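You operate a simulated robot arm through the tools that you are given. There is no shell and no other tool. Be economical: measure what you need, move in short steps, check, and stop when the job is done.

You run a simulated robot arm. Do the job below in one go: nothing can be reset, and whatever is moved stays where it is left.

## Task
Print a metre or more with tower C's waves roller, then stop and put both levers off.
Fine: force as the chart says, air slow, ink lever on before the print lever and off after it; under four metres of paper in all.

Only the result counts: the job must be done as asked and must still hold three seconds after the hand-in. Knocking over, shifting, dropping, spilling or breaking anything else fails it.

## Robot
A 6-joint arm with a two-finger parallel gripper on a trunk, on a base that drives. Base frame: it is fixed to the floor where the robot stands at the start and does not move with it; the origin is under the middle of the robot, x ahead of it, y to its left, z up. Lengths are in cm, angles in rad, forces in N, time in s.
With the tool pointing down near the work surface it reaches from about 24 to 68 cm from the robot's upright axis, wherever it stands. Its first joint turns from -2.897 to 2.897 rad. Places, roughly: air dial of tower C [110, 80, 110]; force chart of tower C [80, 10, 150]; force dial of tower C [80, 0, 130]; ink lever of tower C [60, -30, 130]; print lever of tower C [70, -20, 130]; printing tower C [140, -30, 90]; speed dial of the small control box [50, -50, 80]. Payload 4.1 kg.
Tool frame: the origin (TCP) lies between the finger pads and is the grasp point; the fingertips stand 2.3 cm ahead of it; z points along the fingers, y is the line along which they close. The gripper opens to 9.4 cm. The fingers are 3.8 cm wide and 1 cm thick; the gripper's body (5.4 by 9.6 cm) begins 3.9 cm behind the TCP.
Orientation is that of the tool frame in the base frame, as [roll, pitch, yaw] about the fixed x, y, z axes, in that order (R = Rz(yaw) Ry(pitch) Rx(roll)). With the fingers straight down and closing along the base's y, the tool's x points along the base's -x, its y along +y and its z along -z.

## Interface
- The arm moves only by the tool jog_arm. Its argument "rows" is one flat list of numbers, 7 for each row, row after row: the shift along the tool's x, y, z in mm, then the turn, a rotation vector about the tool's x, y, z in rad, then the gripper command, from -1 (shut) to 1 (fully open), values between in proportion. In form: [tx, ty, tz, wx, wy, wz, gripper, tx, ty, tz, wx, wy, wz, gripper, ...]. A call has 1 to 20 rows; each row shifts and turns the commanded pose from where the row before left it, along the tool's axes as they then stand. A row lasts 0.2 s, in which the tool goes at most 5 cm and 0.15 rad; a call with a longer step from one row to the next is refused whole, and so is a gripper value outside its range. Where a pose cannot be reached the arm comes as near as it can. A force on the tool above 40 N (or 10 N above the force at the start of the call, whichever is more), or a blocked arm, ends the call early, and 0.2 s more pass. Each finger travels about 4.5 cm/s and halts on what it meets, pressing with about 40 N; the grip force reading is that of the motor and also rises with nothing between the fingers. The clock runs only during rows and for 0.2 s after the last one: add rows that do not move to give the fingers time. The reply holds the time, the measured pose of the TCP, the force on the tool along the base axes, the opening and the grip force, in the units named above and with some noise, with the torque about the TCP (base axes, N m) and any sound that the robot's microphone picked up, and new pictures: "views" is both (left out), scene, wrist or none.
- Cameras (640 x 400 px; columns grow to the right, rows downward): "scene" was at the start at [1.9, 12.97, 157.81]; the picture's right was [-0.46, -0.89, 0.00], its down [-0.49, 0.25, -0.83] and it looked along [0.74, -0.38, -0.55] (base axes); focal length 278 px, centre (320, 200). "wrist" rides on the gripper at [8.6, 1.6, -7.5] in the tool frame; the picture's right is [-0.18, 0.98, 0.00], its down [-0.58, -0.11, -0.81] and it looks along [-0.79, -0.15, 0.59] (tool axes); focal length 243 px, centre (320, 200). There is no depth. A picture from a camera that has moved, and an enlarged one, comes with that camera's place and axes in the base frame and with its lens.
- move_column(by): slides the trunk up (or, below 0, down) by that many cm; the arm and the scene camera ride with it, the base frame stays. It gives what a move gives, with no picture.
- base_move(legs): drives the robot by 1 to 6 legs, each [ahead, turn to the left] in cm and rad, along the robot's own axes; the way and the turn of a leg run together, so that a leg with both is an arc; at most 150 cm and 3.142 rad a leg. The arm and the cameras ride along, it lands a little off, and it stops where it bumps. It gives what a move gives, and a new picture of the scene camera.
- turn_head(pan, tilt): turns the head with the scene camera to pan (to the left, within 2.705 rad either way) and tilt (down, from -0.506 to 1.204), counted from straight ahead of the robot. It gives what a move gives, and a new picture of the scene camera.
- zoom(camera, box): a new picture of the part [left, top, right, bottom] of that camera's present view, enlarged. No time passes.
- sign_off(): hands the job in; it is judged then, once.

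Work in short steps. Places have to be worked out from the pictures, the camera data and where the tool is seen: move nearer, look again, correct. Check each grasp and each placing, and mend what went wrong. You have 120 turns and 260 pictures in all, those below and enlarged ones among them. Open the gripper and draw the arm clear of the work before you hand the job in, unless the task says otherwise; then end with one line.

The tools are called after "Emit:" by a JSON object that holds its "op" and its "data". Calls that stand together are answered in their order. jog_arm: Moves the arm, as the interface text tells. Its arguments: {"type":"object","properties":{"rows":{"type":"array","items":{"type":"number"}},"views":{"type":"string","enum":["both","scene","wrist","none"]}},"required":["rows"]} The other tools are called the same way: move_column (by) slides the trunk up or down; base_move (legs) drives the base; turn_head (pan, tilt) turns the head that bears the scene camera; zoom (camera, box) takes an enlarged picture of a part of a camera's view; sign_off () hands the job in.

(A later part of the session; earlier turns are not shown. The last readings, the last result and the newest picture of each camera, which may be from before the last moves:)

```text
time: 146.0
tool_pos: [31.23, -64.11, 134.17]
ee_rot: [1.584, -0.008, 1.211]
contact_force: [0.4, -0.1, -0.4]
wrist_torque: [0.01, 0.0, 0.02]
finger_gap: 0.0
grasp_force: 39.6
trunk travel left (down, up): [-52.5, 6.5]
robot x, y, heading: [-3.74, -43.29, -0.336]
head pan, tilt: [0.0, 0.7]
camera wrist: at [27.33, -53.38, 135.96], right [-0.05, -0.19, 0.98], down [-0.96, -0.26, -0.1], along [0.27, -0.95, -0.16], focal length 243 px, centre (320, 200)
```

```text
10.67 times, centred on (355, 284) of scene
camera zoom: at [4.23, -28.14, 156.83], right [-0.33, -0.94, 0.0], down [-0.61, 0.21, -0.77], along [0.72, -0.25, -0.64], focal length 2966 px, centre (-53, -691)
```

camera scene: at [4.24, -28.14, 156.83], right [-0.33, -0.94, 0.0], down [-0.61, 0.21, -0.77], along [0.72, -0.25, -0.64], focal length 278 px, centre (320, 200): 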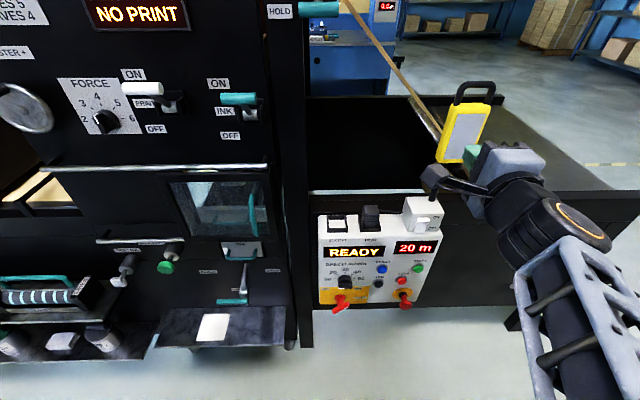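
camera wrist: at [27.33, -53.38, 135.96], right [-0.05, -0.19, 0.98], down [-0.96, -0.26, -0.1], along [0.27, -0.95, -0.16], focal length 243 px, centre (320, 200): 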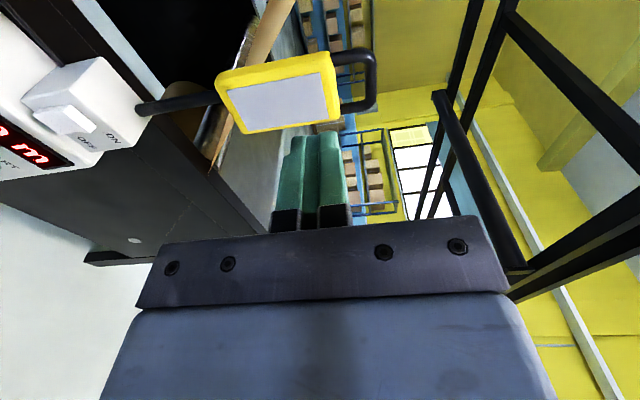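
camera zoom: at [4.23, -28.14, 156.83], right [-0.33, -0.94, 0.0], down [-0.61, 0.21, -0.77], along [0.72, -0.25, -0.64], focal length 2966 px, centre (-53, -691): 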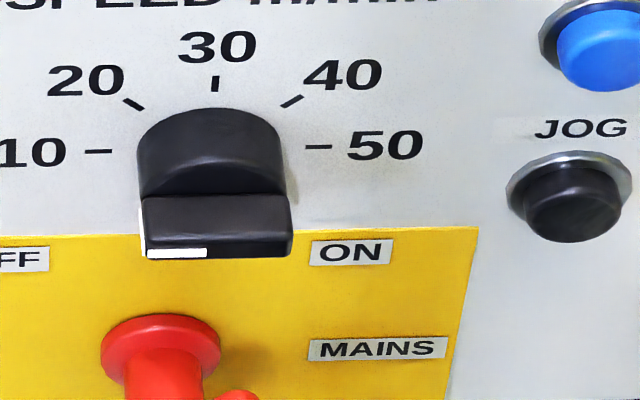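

Speed is at 10 m/min. START ≈ (43.7, -74.4, 84.7), STOP ≈ (44.5, -70, 79.2) on a nearly upright face. I lower the trunk by 38 cm keeping the arm pose and then turn the fingers so they are narrow sideways.

Emit:
{"op": "move_column", "data": {"by": -38}}

Emit:
{"op": "jog_arm", "data": {"rows": [0, 0, 0, 0, 0, 0.15, -1, 0, 0, 0, 0, 0, 0.15, -1, 0, 0, 0, 0, 0, 0.15, -1, 0, 0, 0, 0, 0, 0.15, -1, 0, 0, 0, 0, 0, 0.15, -1, 0, 0, 0, 0, 0, 0.15, -1, 0, 0, 0, 0, 0, 0.15, -1, 0, 0, 0, 0, 0, 0.15, -1, 0, 0, 0, 0, 0, 0.15, -1, 0, 0, 0, 0, 0, 0.15, -1, 0, 0, 0, 0, 0, 0.07, -1, 0, 0, 0, 0, 0, 0, -1]}}

```text
time: 147.7
tool_pos: [30.53, -63.84, 109.35]
ee_rot: [1.842, -0.119, 1.19]
contact_force: [0.1, -0.1, -0.1]
wrist_torque: [-0.01, 0.03, 0.02]
finger_gap: 0.02
grasp_force: 39.9
trunk travel left (down, up): [-40.1, 18.9]
robot x, y, heading: [-3.86, -43.51, -0.336]
head pan, tilt: [0.0, 0.7]
stopped: the arm was blocked; the commanded pose is now the measured one
```

```text
time: 150.3
tool_pos: [31.23, -64.36, 110.32]
ee_rot: [-2.716, -1.28, -0.789]
contact_force: [-0.9, 0.5, 0.1]
wrist_torque: [-0.02, 0.03, -0.03]
finger_gap: 0.0
grasp_force: 39.9
out of reach, approached as far as the arm can: row 1
trunk travel left (down, up): [-40.1, 18.9]
robot x, y, heading: [-3.55, -43.17, -0.345]
head pan, tilt: [0.0, 0.7]
camera scene: at [4.23, -28.14, 144.45], right [-0.33, -0.94, 0.0], down [-0.61, 0.21, -0.76], along [0.72, -0.25, -0.64], focal length 278 px, centre (320, 200)
camera wrist: at [25.65, -65.1, 120.32], right [-0.4, -0.87, -0.29], down [-0.81, 0.48, -0.33], along [0.43, 0.1, -0.9], focal length 243 px, centre (320, 200)
```

scene: 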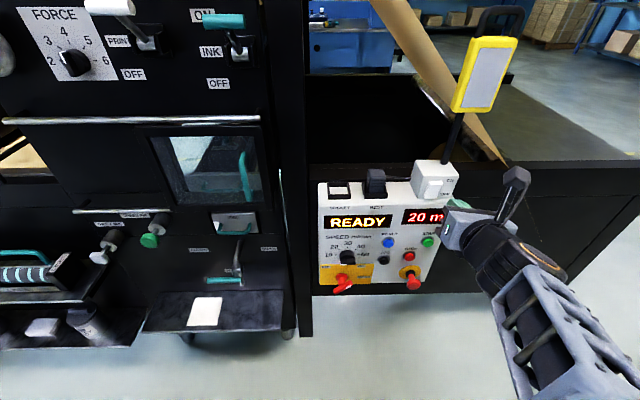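
wrist: 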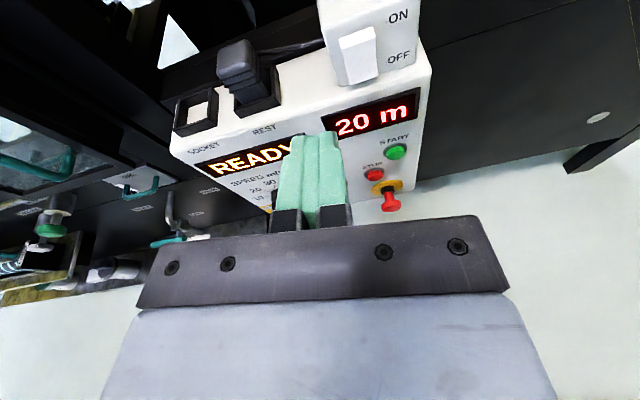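

The tool ended at (31, -64, 110), pitched down about 0.26, which suits pressing. Wrist view puts START at about (43.6, -74.9, 84.7). I go to a spot 5 cm in front of it.

Emit:
{"op": "jog_arm", "data": {"rows": [-28, 11.6, 20, 0, 0, 0, -1, -28, 11.6, 20, 0, 0, 0, -1, -28, 11.6, 20, 0, 0, 0, -1, -28, 11.6, 20, 0, 0, 0, -1, -28, 11.6, 20, 0, 0, 0, -1, -28, 11.6, 20, 0, 0, 0, -1, -28, 11.6, 20, 0, 0, 0, -1, 0, 0, 0, 0, 0, 0, -1]}}

```text
time: 152.1
tool_pos: [37.98, -73.37, 87.77]
ee_rot: [-2.721, -1.281, -0.782]
contact_force: [0.0, -0.7, -0.5]
wrist_torque: [-0.01, 0.01, 0.02]
finger_gap: 0.0
grasp_force: 40.0
out of reach, approached as far as the arm can: row 1, 2
trunk travel left (down, up): [-40.1, 18.9]
robot x, y, heading: [-3.5, -43.53, -0.338]
head pan, tilt: [0.0, 0.7]
camera scene: at [4.26, -28.17, 144.46], right [-0.33, -0.94, 0.0], down [-0.61, 0.21, -0.76], along [0.72, -0.25, -0.64], focal length 278 px, centre (320, 200)
camera wrist: at [32.34, -74.13, 97.78], right [-0.4, -0.87, -0.29], down [-0.81, 0.48, -0.33], along [0.43, 0.1, -0.9], focal length 243 px, centre (320, 200)
```

scene: 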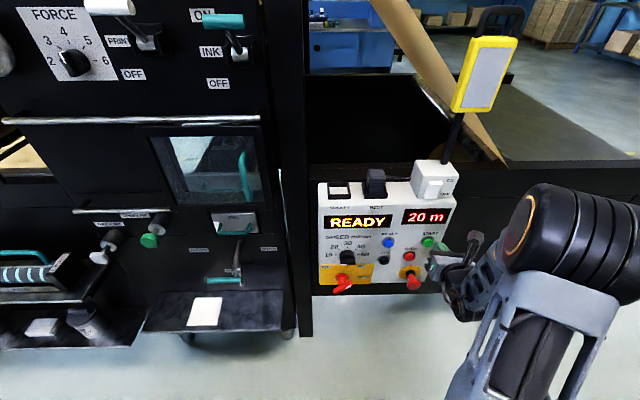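
wrist: 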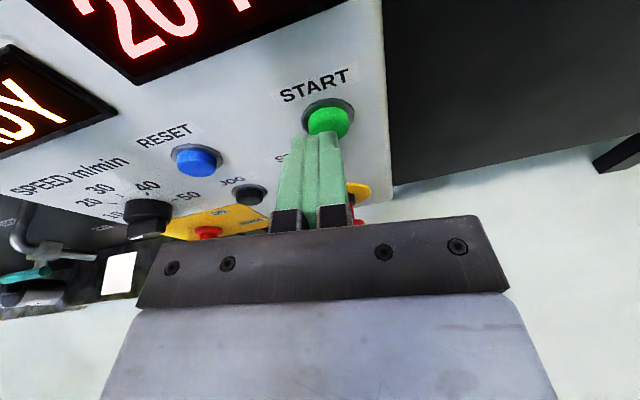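

START is right ahead, 2.2 cm from the tips and 4 mm to the right. I tilt the head to see the metre display too, then press in small steps and withdraw.

Emit:
{"op": "turn_head", "data": {"pan": 0.0, "tilt": 0.58}}

Emit:
{"op": "jog_arm", "data": {"rows": [0, 4, 8, 0, 0, 0, -1, 0, 0, 8, 0, 0, 0, -1, 0, 0, 4, 0, 0, 0, -1, 0, 0, 3, 0, 0, 0, -1, 0, 0, 3, 0, 0, 0, -1, 0, 0, 3, 0, 0, 0, -1, 0, 0, -15, 0, 0, 0, -1, 0, 0, -15, 0, 0, 0, -1]}}

```text
time: 152.8
tool_pos: [37.89, -73.24, 87.71]
ee_rot: [-2.72, -1.281, -0.786]
contact_force: [0.3, 0.6, -0.7]
wrist_torque: [0.01, 0.01, 0.02]
finger_gap: 0.0
grasp_force: 40.5
trunk travel left (down, up): [-40.1, 18.9]
robot x, y, heading: [-3.87, -43.55, -0.343]
head pan, tilt: [0.0, 0.579]
camera scene: at [4.62, -28.28, 145.5], right [-0.33, -0.94, 0.0], down [-0.52, 0.18, -0.84], along [0.79, -0.28, -0.55], focal length 278 px, centre (320, 200)
```

scene: 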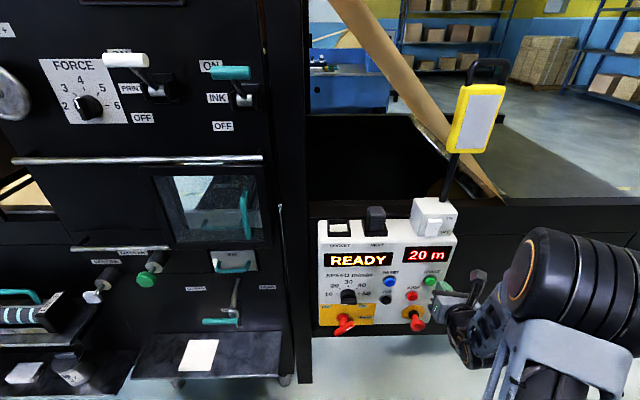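

```text
time: 154.6
tool_pos: [37.71, -73.72, 87.67]
ee_rot: [-2.72, -1.281, -0.784]
contact_force: [-0.1, -0.3, -0.3]
wrist_torque: [-0.03, -0.03, 0.02]
finger_gap: 0.0
grasp_force: 40.2
trunk travel left (down, up): [-40.1, 18.9]
robot x, y, heading: [-3.71, -43.24, -0.337]
head pan, tilt: [0.0, 0.579]
camera scene: at [4.62, -28.27, 145.5], right [-0.33, -0.94, 0.0], down [-0.52, 0.18, -0.84], along [0.79, -0.28, -0.55], focal length 278 px, centre (320, 200)
camera wrist: at [32.07, -74.51, 97.79], right [-0.4, -0.87, -0.29], down [-0.81, 0.48, -0.33], along [0.43, 0.1, -0.9], focal length 243 px, centre (320, 200)
```

scene: 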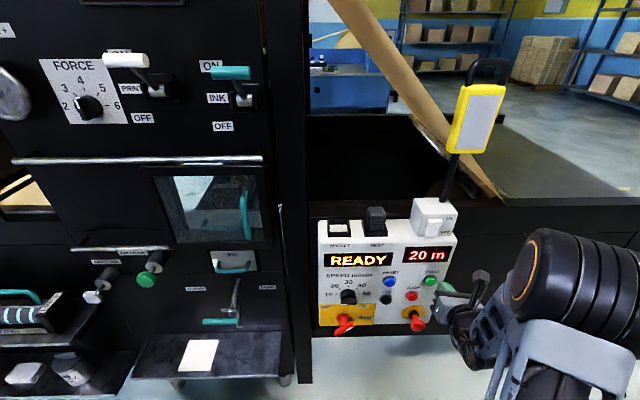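
wrist: 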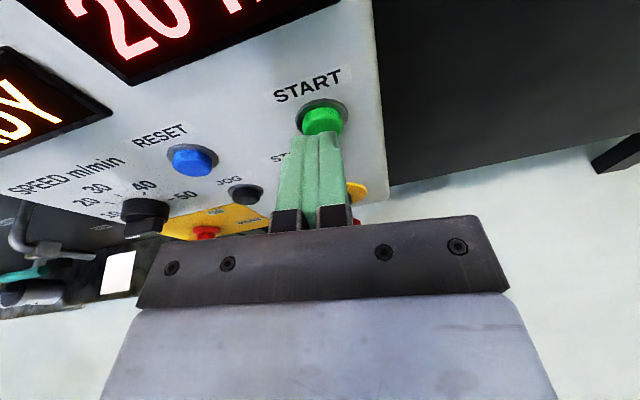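

Not touched yet. I go 3.2 cm ahead in finer steps at the end and read the force.

Emit:
{"op": "jog_arm", "data": {"rows": [0, 0, 15, 0, 0, 0, -1, 0, 0, 10, 0, 0, 0, -1, 0, 0, 3, 0, 0, 0, -1, 0, 0, 2, 0, 0, 0, -1, 0, 0, 2, 0, 0, 0, -1]}}

```text
time: 155.8
tool_pos: [40.66, -74.91, 86.81]
ee_rot: [-2.719, -1.28, -0.784]
contact_force: [0.7, -0.4, 0.6]
wrist_torque: [-0.03, 0.03, 0.0]
finger_gap: 0.0
grasp_force: 40.0
trunk travel left (down, up): [-40.1, 18.9]
robot x, y, heading: [-3.7, -43.18, -0.339]
head pan, tilt: [0.0, 0.579]
camera scene: at [4.62, -28.28, 145.5], right [-0.33, -0.94, 0.0], down [-0.52, 0.18, -0.84], along [0.79, -0.28, -0.55], focal length 278 px, centre (320, 200)
camera wrist: at [35.01, -75.63, 96.91], right [-0.4, -0.87, -0.29], down [-0.81, 0.48, -0.33], along [0.43, 0.1, -0.9], focal length 243 px, centre (320, 200)
```

scene: 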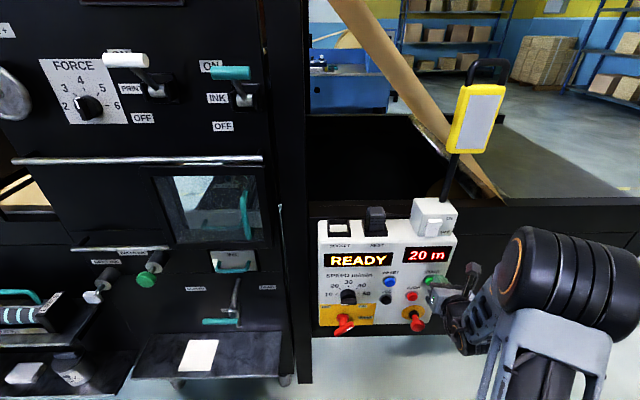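
wrist: 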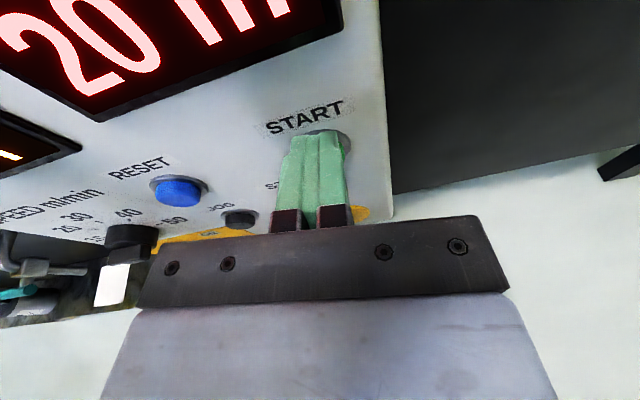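

Tips are just short of the button. I continue ahead in 2 mm steps.

Emit:
{"op": "jog_arm", "data": {"rows": [0, 2, 2, 0, 0, 0, -1, 0, 0, 2, 0, 0, 0, -1, 0, 0, 2, 0, 0, 0, -1, 0, 0, 2, 0, 0, 0, -1, 0, 0, 2, 0, 0, 0, -1]}}

```text
time: 157.0
tool_pos: [41.48, -75.34, 86.7]
ee_rot: [-2.721, -1.281, -0.786]
contact_force: [0.2, -0.4, 0.5]
wrist_torque: [-0.01, 0.0, 0.01]
finger_gap: 0.0
grasp_force: 40.4
trunk travel left (down, up): [-40.1, 18.9]
robot x, y, heading: [-3.8, -43.21, -0.339]
head pan, tilt: [0.0, 0.579]
camera scene: at [4.62, -28.28, 145.5], right [-0.33, -0.94, 0.0], down [-0.52, 0.18, -0.84], along [0.79, -0.28, -0.55], focal length 278 px, centre (320, 200)
camera wrist: at [35.83, -76.15, 96.74], right [-0.4, -0.87, -0.29], down [-0.81, 0.48, -0.33], along [0.43, 0.1, -0.9], focal length 243 px, centre (320, 200)
```

scene: 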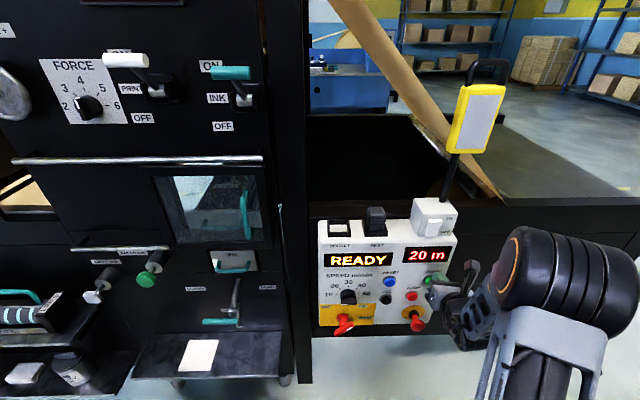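
wrist: 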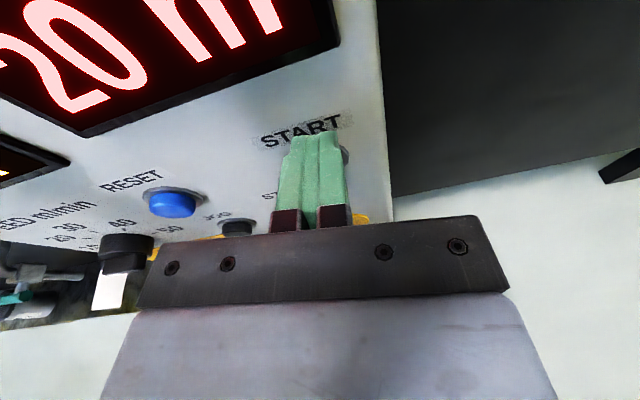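

The button is slightly lower right of the tip centre. I shift 5 mm down and 3 mm right and continue pressing.

Emit:
{"op": "jog_arm", "data": {"rows": [-5, 3, 0, 0, 0, 0, -1, 0, 0, 3, 0, 0, 0, -1, 0, 0, 3, 0, 0, 0, -1, 0, 0, 2, 0, 0, 0, -1, 0, 0, 2, 0, 0, 0, -1]}}

```text
time: 158.2
tool_pos: [41.89, -75.76, 85.94]
ee_rot: [-2.717, -1.283, -0.79]
contact_force: [-27.6, 9.8, 11.4]
wrist_torque: [-0.1, -0.28, 0.15]
finger_gap: 0.0
grasp_force: 40.2
trunk travel left (down, up): [-40.1, 18.9]
robot x, y, heading: [-3.58, -43.48, -0.338]
head pan, tilt: [0.0, 0.579]
heard: click
camera scene: at [4.22, -28.11, 145.52], right [-0.33, -0.94, 0.0], down [-0.51, 0.18, -0.84], along [0.79, -0.28, -0.55], focal length 278 px, centre (320, 200)
camera wrist: at [36.22, -76.5, 96.02], right [-0.4, -0.87, -0.29], down [-0.81, 0.48, -0.34], along [0.43, 0.1, -0.9], focal length 243 px, centre (320, 200)
```

scene: 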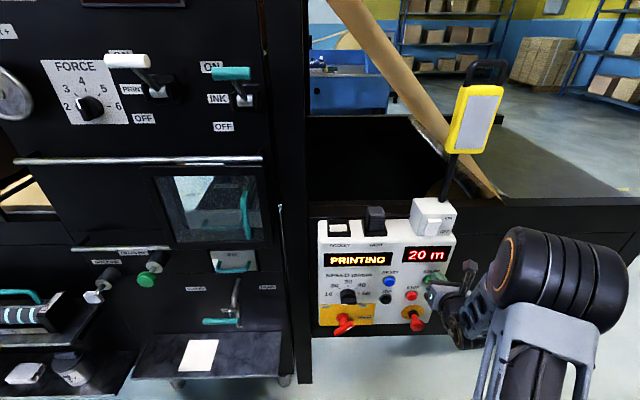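
wrist: 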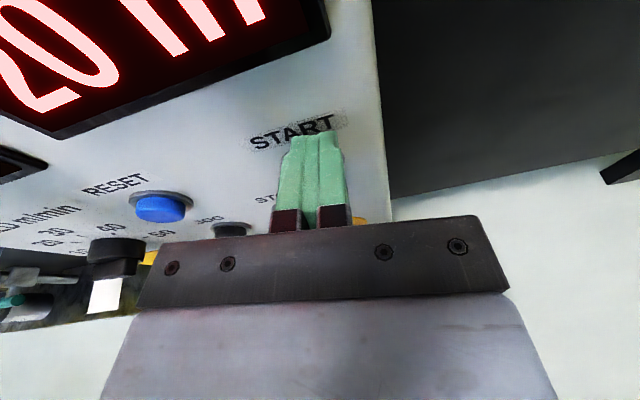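

PRINTING has started (t ≈ 158). I withdraw 5 cm and move over to STOP.

Emit:
{"op": "jog_arm", "data": {"rows": [0, 0, -40, 0, 0, 0, -1, 0, 0, -10, 0, 0, 0, -1, -30, -17, 0, 0, 0, 0, -1, -29, -17, 0, 0, 0, 0, -1]}}

Emit:
{"op": "zoom", "data": {"camera": "scene", "box": [300, 190, 460, 340]}}

```text
time: 159.2
tool_pos: [37.62, -69.87, 81.64]
ee_rot: [-2.722, -1.283, -0.784]
contact_force: [0.4, 0.2, 0.1]
wrist_torque: [-0.02, 0.0, -0.01]
finger_gap: 0.0
grasp_force: 40.1
trunk travel left (down, up): [-40.1, 18.9]
robot x, y, heading: [-3.68, -43.06, -0.34]
head pan, tilt: [0.0, 0.579]
camera scene: at [4.62, -28.27, 145.51], right [-0.33, -0.94, 0.0], down [-0.52, 0.18, -0.84], along [0.79, -0.28, -0.55], focal length 278 px, centre (320, 200)
camera wrist: at [32.0, -70.66, 91.87], right [-0.4, -0.87, -0.29], down [-0.81, 0.48, -0.34], along [0.43, 0.1, -0.9], focal length 243 px, centre (320, 200)
```

scene: 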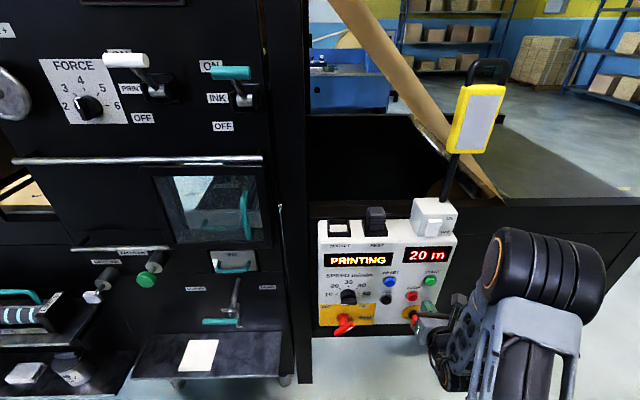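
wrist: 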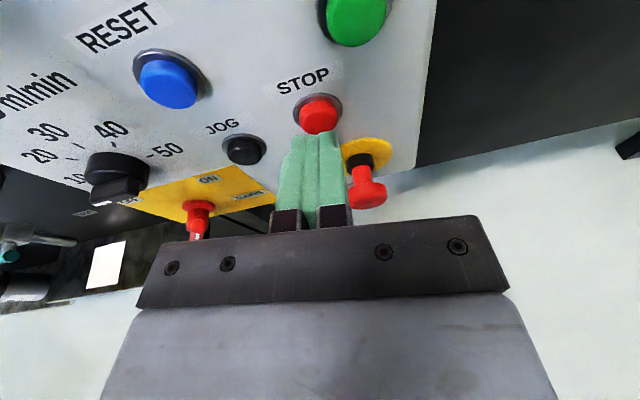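

```text
2.67 times, centred on (380, 265) of scene
camera zoom: at [4.62, -28.27, 145.51], right [-0.33, -0.94, 0.0], down [-0.52, 0.18, -0.84], along [0.79, -0.28, -0.55], focal length 741 px, centre (160, 27)
```

zoom: 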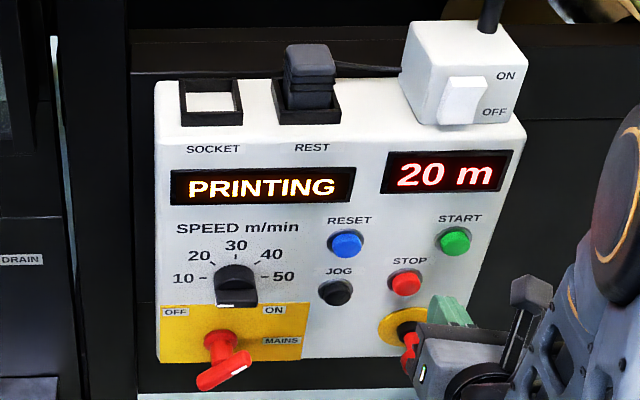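

STOP is straight ahead. The web runs at 10 m/min (1 m per 6 s), so I'll press STOP around t = 169 (≈1.9 m). I move closer meanwhile.

Emit:
{"op": "jog_arm", "data": {"rows": [3, 0, 15, 0, 0, 0, -1, 0, 0, 15, 0, 0, 0, -1, 0, 0, 8, 0, 0, 0, -1, 0, 0, 0, 0, 0, 0, -1]}}

Emit:
{"op": "zoom", "data": {"camera": "scene", "box": [300, 0, 460, 120]}}

```text
time: 160.2
tool_pos: [41.29, -71.18, 81.25]
ee_rot: [-2.721, -1.28, -0.786]
contact_force: [0.9, 0.2, -0.2]
wrist_torque: [0.03, -0.01, -0.01]
finger_gap: 0.0
grasp_force: 40.4
trunk travel left (down, up): [-40.1, 18.9]
robot x, y, heading: [-3.52, -43.33, -0.343]
head pan, tilt: [0.0, 0.579]
camera scene: at [4.62, -28.28, 145.5], right [-0.33, -0.94, 0.0], down [-0.52, 0.18, -0.84], along [0.79, -0.28, -0.55], focal length 278 px, centre (320, 200)
camera wrist: at [35.5, -71.92, 91.24], right [-0.4, -0.87, -0.29], down [-0.81, 0.48, -0.33], along [0.43, 0.1, -0.9], focal length 243 px, centre (320, 200)
```

scene: 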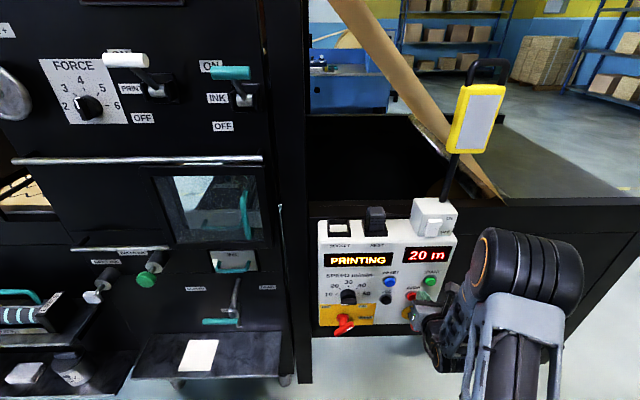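
wrist: 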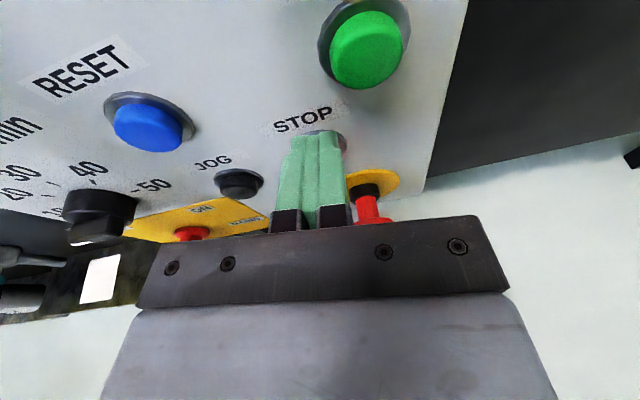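

```text
3.33 times, centred on (380, 60) of scene
camera zoom: at [4.62, -28.28, 145.5], right [-0.33, -0.94, 0.0], down [-0.52, 0.18, -0.84], along [0.79, -0.28, -0.55], focal length 927 px, centre (120, 667)
```

zoom: 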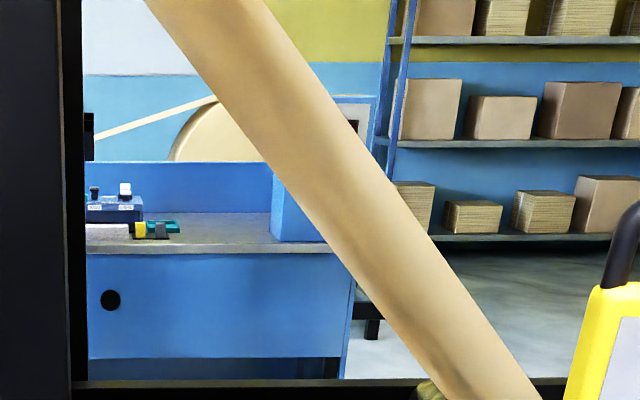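

Tips are close to STOP. I wait about 4 s holding position.

Emit:
{"op": "jog_arm", "data": {"rows": [0, 2, 3, 0, 0, 0, -1, 0, 0, 0, 0, 0, 0, -1, 0, 0, 0, 0, 0, 0, -1, 0, 0, 0, 0, 0, 0, -1, 0, 0, 0, 0, 0, 0, -1, 0, 0, 0, 0, 0, 0, -1, 0, 0, 0, 0, 0, 0, -1, 0, 0, 0, 0, 0, 0, -1, 0, 0, 0, 0, 0, 0, -1, 0, 0, 0, 0, 0, 0, -1, 0, 0, 0, 0, 0, 0, -1, 0, 0, 0, 0, 0, 0, -1, 0, 0, 0, 0, 0, 0, -1, 0, 0, 0, 0, 0, 0, -1, 0, 0, 0, 0, 0, 0, -1, 0, 0, 0, 0, 0, 0, -1, 0, 0, 0, 0, 0, 0, -1, 0, 0, 0, 0, 0, 0, -1, 0, 0, 0, 0, 0, 0, -1, 0, 0, 0, 0, 0, 0, -1]}}

Emit:
{"op": "turn_head", "data": {"pan": 0.25, "tilt": 0.2}}

```text
time: 164.4
tool_pos: [41.49, -71.5, 81.06]
ee_rot: [-2.722, -1.282, -0.785]
contact_force: [-0.2, 0.2, -0.1]
wrist_torque: [-0.02, -0.01, 0.03]
finger_gap: 0.0
grasp_force: 40.3
trunk travel left (down, up): [-40.1, 18.9]
robot x, y, heading: [-3.84, -43.57, -0.334]
head pan, tilt: [0.0, 0.579]
camera scene: at [4.62, -28.28, 145.5], right [-0.33, -0.94, 0.0], down [-0.52, 0.18, -0.84], along [0.79, -0.28, -0.55], focal length 278 px, centre (320, 200)
camera wrist: at [35.75, -72.2, 91.15], right [-0.4, -0.87, -0.29], down [-0.81, 0.48, -0.33], along [0.43, 0.1, -0.9], focal length 243 px, centre (320, 200)
```

scene: 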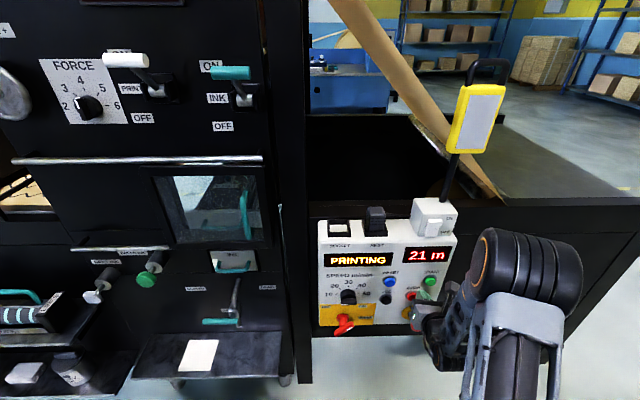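
wrist: 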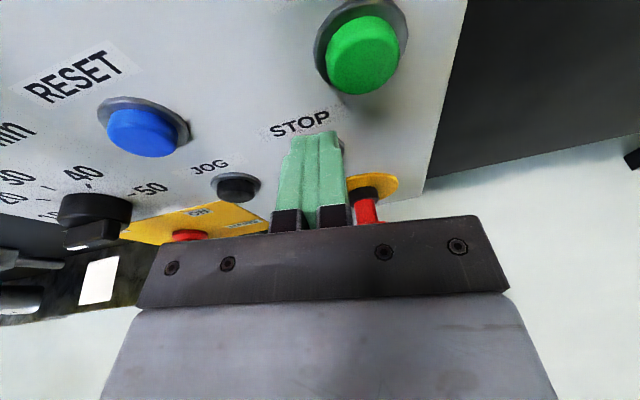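

```text
time: 165.2
tool_pos: [41.44, -71.4, 80.99]
ee_rot: [-2.72, -1.279, -0.787]
contact_force: [-0.4, 0.4, 0.1]
wrist_torque: [-0.01, -0.01, 0.06]
finger_gap: 0.0
grasp_force: 39.8
trunk travel left (down, up): [-40.1, 18.9]
robot x, y, heading: [-3.98, -43.36, -0.342]
head pan, tilt: [0.25, 0.201]
camera scene: at [5.51, -26.15, 148.99], right [-0.09, -1.0, 0.0], down [-0.2, 0.02, -0.98], along [0.98, -0.09, -0.2], focal length 278 px, centre (320, 200)
```

scene: 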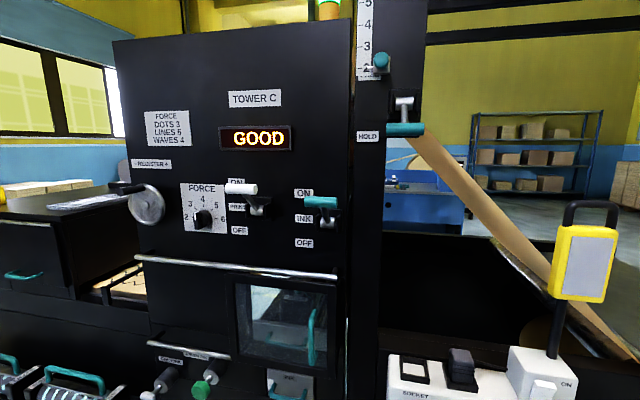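

The tower shows GOOD and the counter went up to 21 m. I wait about 2.4 s more and press STOP in small steps.

Emit:
{"op": "jog_arm", "data": {"rows": [0, 0, 0, 0, 0, 0, -1, 0, 0, 0, 0, 0, 0, -1, 0, 0, 0, 0, 0, 0, -1, 0, 0, 0, 0, 0, 0, -1, 0, 0, 0, 0, 0, 0, -1, 0, 0, 0, 0, 0, 0, -1, 0, 0, 0, 0, 0, 0, -1, 0, 0, 0, 0, 0, 0, -1, 0, 0, 0, 0, 0, 0, -1, 0, 0, 0, 0, 0, 0, -1, 0, 0, 0, 0, 0, 0, -1, -1, 2, 3, 0, 0, 0, -1, 0, 0, 3, 0, 0, 0, -1, 0, 0, 2, 0, 0, 0, -1, 0, 0, 2, 0, 0, 0, -1, 0, 0, 2, 0, 0, 0, -1]}}

```text
time: 168.6
tool_pos: [42.34, -71.93, 80.72]
ee_rot: [-2.718, -1.282, -0.784]
contact_force: [0.4, 0.6, -0.8]
wrist_torque: [0.0, 0.01, -0.01]
finger_gap: 0.01
grasp_force: 39.8
trunk travel left (down, up): [-40.1, 18.9]
robot x, y, heading: [-3.72, -43.37, -0.339]
head pan, tilt: [0.25, 0.201]
camera scene: at [5.5, -26.15, 148.99], right [-0.09, -1.0, 0.0], down [-0.2, 0.02, -0.98], along [0.98, -0.09, -0.2], focal length 278 px, centre (320, 200)
camera wrist: at [36.8, -72.72, 90.77], right [-0.4, -0.87, -0.29], down [-0.81, 0.48, -0.33], along [0.43, 0.1, -0.9], focal length 243 px, centre (320, 200)
```

scene: 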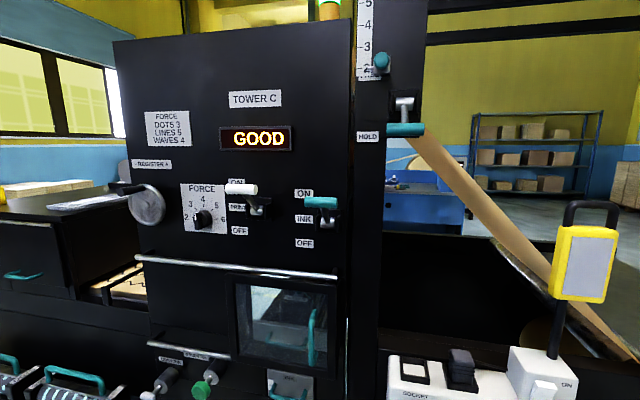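
wrist: 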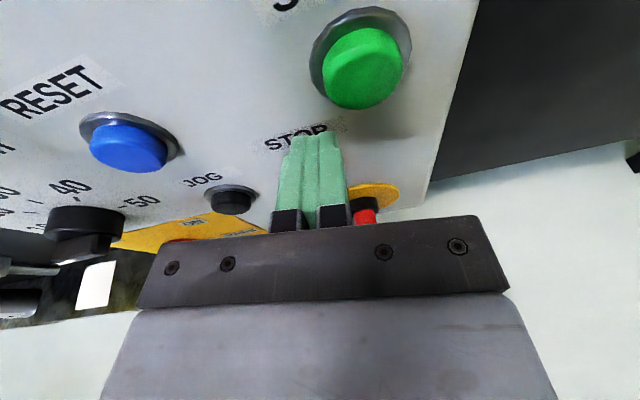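

Almost there; I press on.

Emit:
{"op": "jog_arm", "data": {"rows": [-4, 0, 3, 0, 0, 0, -1, 0, 0, 3, 0, 0, 0, -1, 0, 0, 3, 0, 0, 0, -1, 0, 0, 2, 0, 0, 0, -1, 0, 0, 2, 0, 0, 0, -1, 0, 0, 2, 0, 0, 0, -1]}}

```text
time: 169.8
tool_pos: [42.99, -72.2, 80.1]
ee_rot: [-2.716, -1.283, -0.789]
contact_force: [-21.7, 11.3, 17.0]
wrist_torque: [-0.2, -0.53, 0.22]
finger_gap: 0.02
grasp_force: 39.8
trunk travel left (down, up): [-40.1, 18.9]
robot x, y, heading: [-3.59, -43.42, -0.34]
head pan, tilt: [0.25, 0.201]
heard: click
stopped in row 6: the force on the tool passed its limit at 44 N (the readings are from after the stop); the commanded pose is now the measured one
camera scene: at [5.08, -25.92, 149.01], right [-0.09, -1.0, 0.0], down [-0.2, 0.02, -0.98], along [0.98, -0.09, -0.2], focal length 278 px, centre (320, 200)
camera wrist: at [37.38, -72.95, 90.15], right [-0.4, -0.87, -0.29], down [-0.81, 0.48, -0.34], along [0.43, 0.1, -0.9], focal length 243 px, centre (320, 200)
```

scene: 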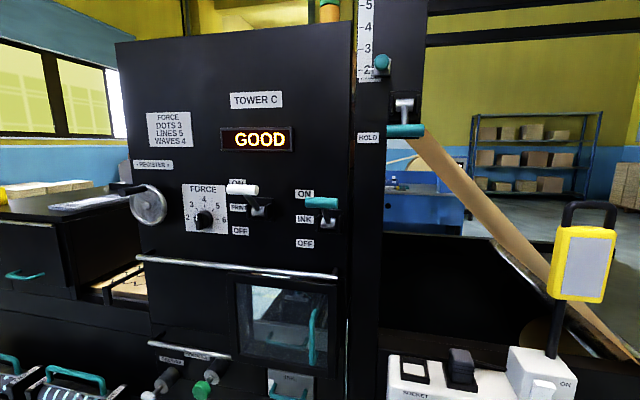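
wrist: 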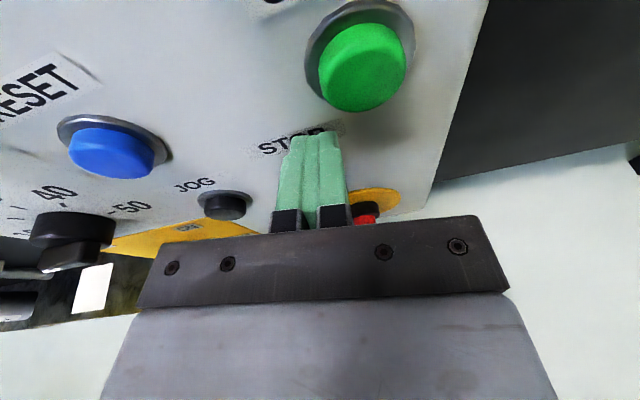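

Clicked STOP. I withdraw straight back and check the box's display.

Emit:
{"op": "jog_arm", "data": {"rows": [0, 0, -40, 0, 0, 0, -1, 0, 0, -40, 0, 0, 0, -1, 0, 0, 0, 0, 0, 0, -1], "views": "none"}}

Emit:
{"op": "turn_head", "data": {"pan": 0.0, "tilt": 0.55}}

Emit:
{"op": "zoom", "data": {"camera": "scene", "box": [300, 190, 460, 340]}}

```text
time: 170.7
tool_pos: [36.03, -69.56, 81.75]
ee_rot: [-2.721, -1.279, -0.785]
contact_force: [0.5, -0.5, 0.5]
wrist_torque: [-0.01, -0.02, 0.04]
finger_gap: 0.0
grasp_force: 39.7
trunk travel left (down, up): [-40.1, 18.9]
robot x, y, heading: [-3.77, -43.35, -0.34]
head pan, tilt: [0.25, 0.201]
```

```text
time: 171.5
tool_pos: [35.93, -69.69, 81.84]
ee_rot: [-2.721, -1.278, -0.784]
contact_force: [0.1, 0.4, -0.4]
wrist_torque: [0.04, -0.02, 0.01]
finger_gap: 0.0
grasp_force: 40.2
trunk travel left (down, up): [-40.1, 18.9]
robot x, y, heading: [-3.63, -43.35, -0.34]
head pan, tilt: [0.0, 0.55]
camera scene: at [4.65, -28.28, 145.78], right [-0.33, -0.94, 0.0], down [-0.49, 0.17, -0.85], along [0.8, -0.28, -0.52], focal length 278 px, centre (320, 200)
```

scene: 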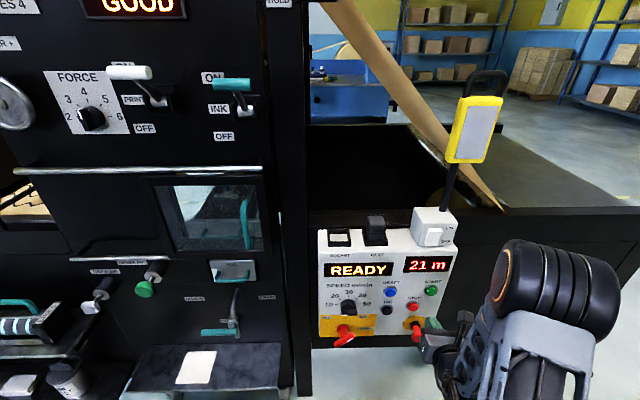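

```text
2.67 times, centred on (380, 265) of scene
camera zoom: at [4.65, -28.28, 145.78], right [-0.33, -0.94, 0.0], down [-0.49, 0.17, -0.85], along [0.8, -0.28, -0.52], focal length 741 px, centre (160, 27)
```

zoom: 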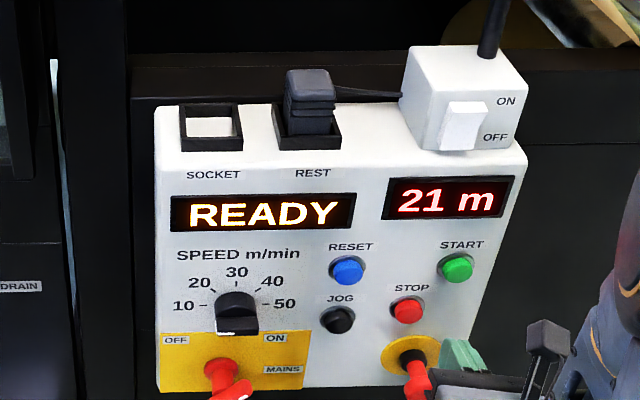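

READY again: the web is stopped after roughly 1.9 m. Now the levers: print off first, then ink. I lift the arm away and raise the trunk back.

Emit:
{"op": "jog_arm", "data": {"rows": [30, -10, -15, 0, 0, 0, -1, 30, -10, -15, 0, 0, 0, -1, 30, -10, -15, 0, 0, 0, -1, 30, -10, -15, 0, 0, 0, -1, 30, -10, 0, 0, 0, 0, -1, 30, 0, 0, 0, 0, 0, -1, 30, 0, 0, 0, 0, 0, -1, 0, 0, 0, 0, 0, 0, -1], "views": "none"}}

Emit:
{"op": "move_column", "data": {"by": 12.4}}

Emit:
{"op": "turn_head", "data": {"pan": -0.05, "tilt": 0.45}}

Emit:
{"op": "zoom", "data": {"camera": "scene", "box": [300, 20, 460, 130]}}

```text
time: 173.3
tool_pos: [38.82, -69.42, 104.2]
ee_rot: [-2.723, -1.279, -0.784]
contact_force: [-0.5, 0.4, 0.1]
wrist_torque: [-0.03, 0.01, 0.02]
finger_gap: 0.0
grasp_force: 40.4
out of reach, approached as far as the arm can: row 2, 3, 4
trunk travel left (down, up): [-40.1, 18.9]
robot x, y, heading: [-3.81, -43.36, -0.337]
head pan, tilt: [0.0, 0.55]
```

```text
time: 174.8
tool_pos: [38.94, -69.47, 116.44]
ee_rot: [-2.721, -1.28, -0.784]
contact_force: [-1.1, 0.4, 0.8]
wrist_torque: [-0.01, 0.01, 0.0]
finger_gap: 0.0
grasp_force: 39.9
trunk travel left (down, up): [-52.5, 6.5]
robot x, y, heading: [-3.55, -43.65, -0.342]
head pan, tilt: [0.0, 0.55]
```

```text
time: 175.5
tool_pos: [38.96, -69.49, 116.5]
ee_rot: [-2.721, -1.279, -0.783]
contact_force: [-0.1, -0.1, 0.1]
wrist_torque: [0.02, -0.01, 0.01]
finger_gap: 0.0
grasp_force: 40.0
trunk travel left (down, up): [-52.5, 6.5]
robot x, y, heading: [-4.08, -43.28, -0.335]
head pan, tilt: [-0.051, 0.45]
camera scene: at [4.68, -28.79, 159.07], right [-0.38, -0.93, 0.0], down [-0.4, 0.17, -0.9], along [0.83, -0.34, -0.44], focal length 278 px, centre (320, 200)
```

scene: 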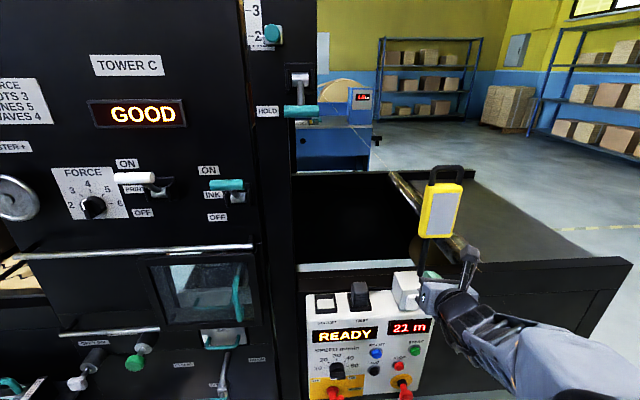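

```text
3.64 times, centred on (380, 75) of scene
camera zoom: at [4.68, -28.79, 159.07], right [-0.38, -0.93, 0.0], down [-0.4, 0.17, -0.9], along [0.83, -0.34, -0.44], focal length 1011 px, centre (102, 654)
```

zoom: 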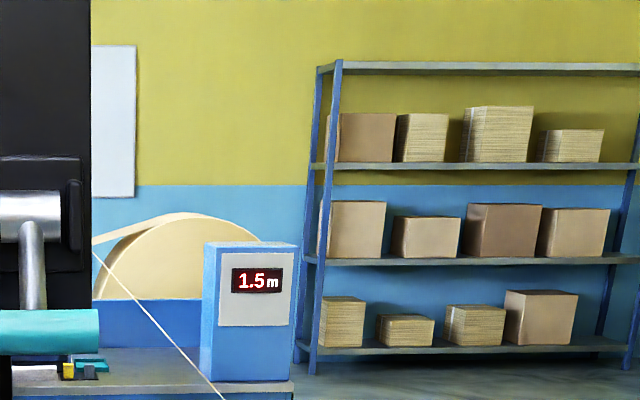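

The counter reads 1.5 m, tower says GOOD. I turn the fingers back to the vertical-closing pose and level them, then drive back left to the levers.

Emit:
{"op": "jog_arm", "data": {"rows": [20, 0, -20, 0, 0.13, 0, -1, 20, 0, -20, 0, 0.13, 0, -1, 20, 0, 0, 0, 0, -0.15, 0.1, 20, 0, 0, 0, 0, -0.15, 0.1, 0, 0, 0, 0, 0, -0.15, 0.1, 0, 0, 0, 0, 0, -0.15, 0.1, 0, 0, 0, 0, 0, -0.15, 0.1, 0, 0, 0, 0, 0, -0.15, 0.1, 0, 0, 0, 0, 0, -0.15, 0.1, 0, 0, 0, 0, 0, -0.15, 0.1, 0, 0, 0, 0, 0, -0.15, 0.1, 0, 0, 0, 0, 0, -0.15, 0.1, 0, 0, 0, 0, 0, -0.15, 0.1, 0, 0, 0, 0, 0, 0, 0.1], "views": "none"}}

Emit:
{"op": "base_move", "data": {"legs": [[0, 1.5], [58, 0], [0, -1.5]]}}

Emit:
{"op": "jog_arm", "data": {"rows": [0, 0, 0, 0, 0, 0, 0.1], "views": "wrist"}}

```text
time: 178.5
tool_pos: [35.91, -68.95, 125.22]
ee_rot: [1.579, -0.036, 1.192]
contact_force: [-0.5, -0.1, 0.3]
wrist_torque: [0.02, -0.02, -0.01]
finger_gap: 5.16
grasp_force: 0.1
trunk travel left (down, up): [-52.5, 6.5]
robot x, y, heading: [-3.94, -43.3, -0.334]
head pan, tilt: [-0.051, 0.45]
```

```text
time: 189.1
tool_pos: [58.68, -16.41, 125.1]
ee_rot: [1.578, -0.04, 1.189]
contact_force: [0.7, 1.3, 0.3]
wrist_torque: [0.02, 0.04, 0.0]
finger_gap: 5.18
grasp_force: 0.1
trunk travel left (down, up): [-52.5, 6.5]
robot x, y, heading: [19.54, 9.69, -0.342]
head pan, tilt: [-0.051, 0.45]
camera scene: at [27.73, 24.06, 159.07], right [-0.38, -0.92, 0.0], down [-0.4, 0.17, -0.9], along [0.83, -0.34, -0.44], focal length 278 px, centre (320, 200)
```

scene: 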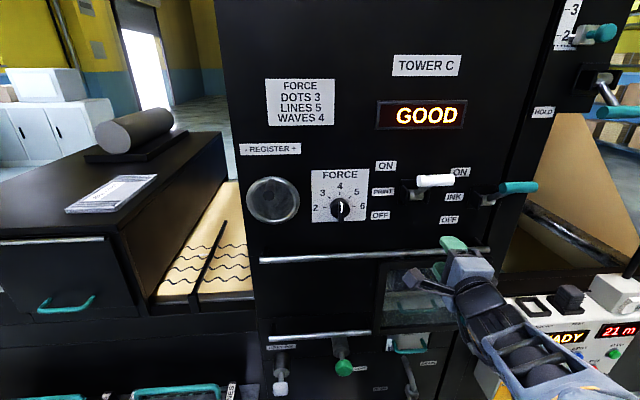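

```text
time: 189.5
tool_pos: [58.74, -16.29, 125.24]
ee_rot: [1.577, -0.041, 1.189]
contact_force: [0.2, -0.2, 0.5]
wrist_torque: [0.02, 0.01, 0.0]
finger_gap: 5.14
grasp_force: 0.1
trunk travel left (down, up): [-52.5, 6.5]
robot x, y, heading: [19.05, 9.19, -0.342]
head pan, tilt: [-0.051, 0.45]
camera wrist: at [55.04, -5.45, 127.23], right [-0.08, -0.21, 0.97], down [-0.96, -0.23, -0.13], along [0.25, -0.95, -0.18], focal length 243 px, centre (320, 200)
```

wrist: 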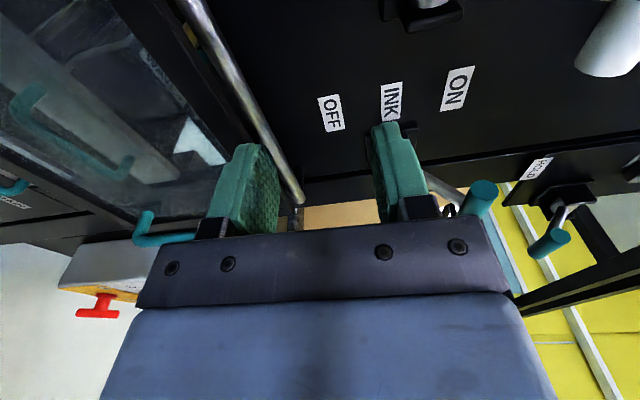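

The printed waves are visible on the web. The base is 8 cm too close, so I back up, then position the tool high in front of the raised print handle.

Emit:
{"op": "base_move", "data": {"legs": [[-8, 0]]}}

Emit:
{"op": "jog_arm", "data": {"rows": [30, 30, 0, 0, 0, 0, 0.1, 0, 40, 0, 0, 0, 0, 0.1, 0, 40, 0, 0, 0, 0, 0.1, 0, 40, 0, 0.1, 0, 0, 0.1, 0, 30, 0, 0.15, 0, 0, 0.1, 0, 20, 0, 0.15, 0, 0, 0.1, 0, 0, 0, 0.1, 0, 0, 0.1, 0, 0, 0, 0, 0, 0, 0.1]}}

```text
time: 190.6
tool_pos: [51.4, -13.57, 125.16]
ee_rot: [1.579, -0.04, 1.192]
contact_force: [-0.4, -0.3, 0.9]
wrist_torque: [-0.01, 0.0, -0.01]
finger_gap: 5.18
grasp_force: 0.0
trunk travel left (down, up): [-52.5, 6.5]
robot x, y, heading: [11.72, 12.21, -0.345]
head pan, tilt: [-0.051, 0.45]
camera scene: at [20.15, 26.76, 159.07], right [-0.38, -0.92, 0.0], down [-0.4, 0.17, -0.9], along [0.83, -0.34, -0.43], focal length 278 px, centre (320, 200)
```

scene: 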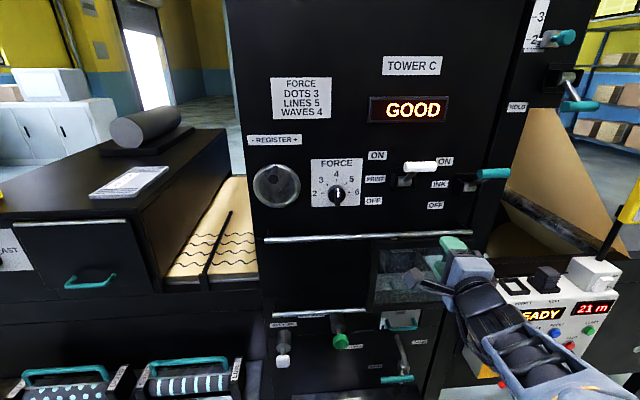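

```text
time: 192.4
tool_pos: [53.12, -11.79, 145.16]
ee_rot: [2.082, -0.039, 1.189]
contact_force: [0.1, 0.2, 0.8]
wrist_torque: [0.0, -0.01, 0.02]
finger_gap: 5.16
grasp_force: 0.1
trunk travel left (down, up): [-52.5, 6.5]
robot x, y, heading: [11.76, 12.19, -0.344]
head pan, tilt: [-0.051, 0.45]
camera scene: at [20.23, 26.74, 159.07], right [-0.38, -0.92, 0.0], down [-0.4, 0.17, -0.9], along [0.83, -0.34, -0.44], focal length 278 px, centre (320, 200)
camera wrist: at [50.91, -1.79, 150.65], right [0.36, -0.38, 0.85], down [-0.92, -0.27, 0.27], along [0.12, -0.89, -0.45], focal length 243 px, centre (320, 200)
```

scene: 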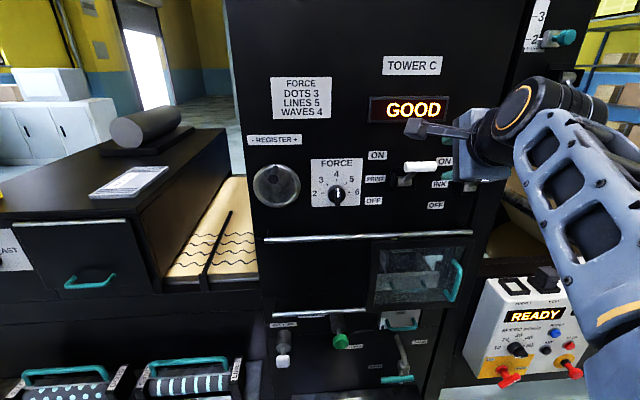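
wrist: 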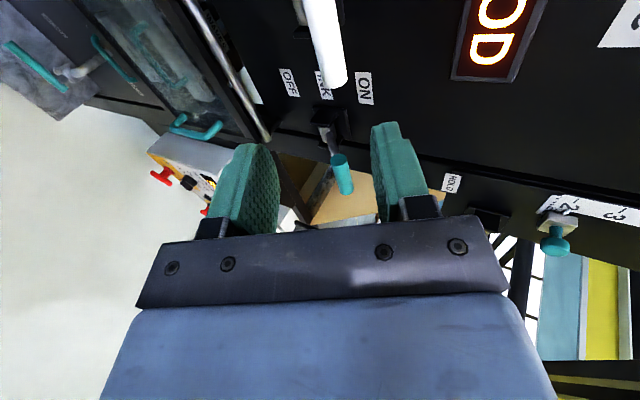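

The raised print handle is straight ahead. I correct the yaw slightly, shift 1 cm left and advance 7 cm.

Emit:
{"op": "jog_arm", "data": {"rows": [10, 2, 12, 0, 0.031, -0.017, 0.1, 0, 0, 30, 0, 0, 0, 0.1, 0, 0, 30, 0, 0, 0, 0.1, 0, 0, 0, 0, 0, 0, 0.1], "views": "wrist"}}

```text
time: 193.4
tool_pos: [59.42, -12.87, 141.87]
ee_rot: [2.077, -0.038, 1.226]
contact_force: [0.6, -1.0, 0.4]
wrist_torque: [0.0, -0.01, -0.05]
finger_gap: 5.17
grasp_force: 0.0
trunk travel left (down, up): [-52.5, 6.5]
robot x, y, heading: [12.09, 12.02, -0.342]
head pan, tilt: [-0.051, 0.45]
camera wrist: at [56.9, -3.02, 147.21], right [0.37, -0.37, 0.85], down [-0.91, -0.3, 0.27], along [0.16, -0.88, -0.45], focal length 243 px, centre (320, 200)
```

wrist: 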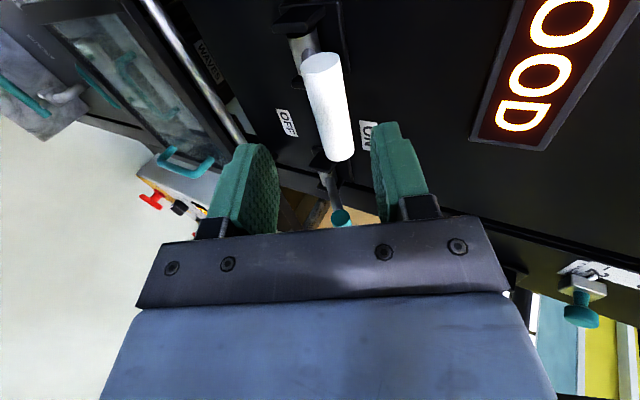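

Handle centred. I advance 4.3 cm and close on it.

Emit:
{"op": "jog_arm", "data": {"rows": [0, 3, 23, 0, 0, 0, 0.1, 0, 0, 20, 0, 0, 0, 0.1, 0, 0, 0, 0, 0, 0, -0.4, 0, 0, 0, 0, 0, 0, -1, 0, 0, 0, 0, 0, 0, -1, 0, 0, 0, 0, 0, 0, -1, 0, 0, 0, 0, 0, 0, -1], "views": "wrist"}}

```text
time: 195.0
tool_pos: [63.14, -14.21, 140.12]
ee_rot: [2.072, -0.038, 1.226]
contact_force: [3.9, -2.2, 12.6]
wrist_torque: [-2.04, 0.08, 0.06]
finger_gap: 2.27
grasp_force: 44.7
trunk travel left (down, up): [-52.5, 6.5]
robot x, y, heading: [12.09, 12.23, -0.337]
head pan, tilt: [-0.051, 0.45]
camera wrist: at [60.55, -4.2, 145.4], right [0.37, -0.36, 0.85], down [-0.91, -0.3, 0.27], along [0.16, -0.88, -0.44], focal length 243 px, centre (320, 200)
```

wrist: 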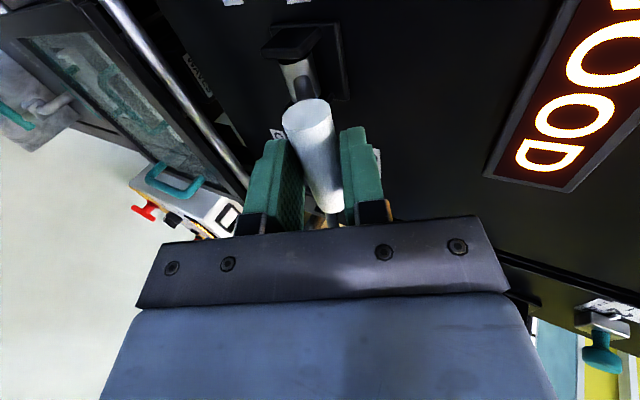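

Gripped at 2.3 cm. I pull the print lever down along the arc, levelling the tool on the way.

Emit:
{"op": "jog_arm", "data": {"rows": [0, -3, -2, -0.03, 0, 0, -1, 0, -4.4, -1, -0.03, 0, 0, -1, 0, -4.4, -1, -0.03, 0, 0, -1, 0, -4, -0.6, -0.035, 0, 0, -1, 0, -4, -0.6, -0.035, 0, 0, -1, 0, -3.9, -0.5, -0.035, 0, 0, -1, 0, -3.8, -0.6, -0.035, 0, 0, -1, 0, -3.7, -0.6, -0.035, 0, 0, -1, 0, -3.7, -0.6, -0.035, 0, 0, -1, 0, 0, 0, 0, 0, 0, -1], "views": "wrist"}}

```text
time: 197.2
tool_pos: [61.55, -13.59, 137.06]
ee_rot: [1.777, -0.038, 1.224]
contact_force: [10.2, -8.6, 2.7]
wrist_torque: [-1.53, 0.5, 0.97]
finger_gap: 2.26
grasp_force: 45.2
trunk travel left (down, up): [-52.5, 6.5]
robot x, y, heading: [11.9, 12.11, -0.344]
head pan, tilt: [-0.051, 0.45]
camera wrist: at [57.85, -3.18, 140.55], right [0.11, -0.28, 0.95], down [-0.96, -0.27, 0.04], along [0.25, -0.92, -0.3], focal length 243 px, centre (320, 200)
```

wrist: 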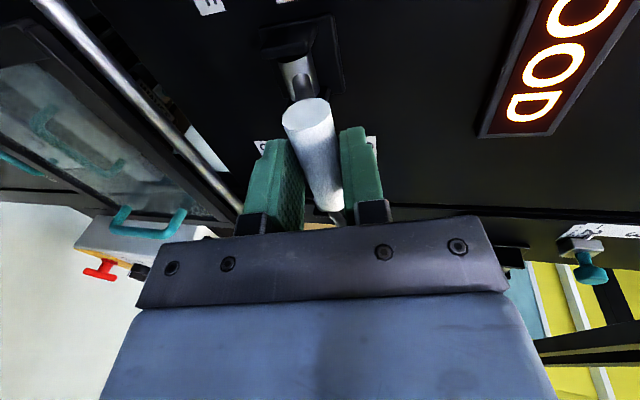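

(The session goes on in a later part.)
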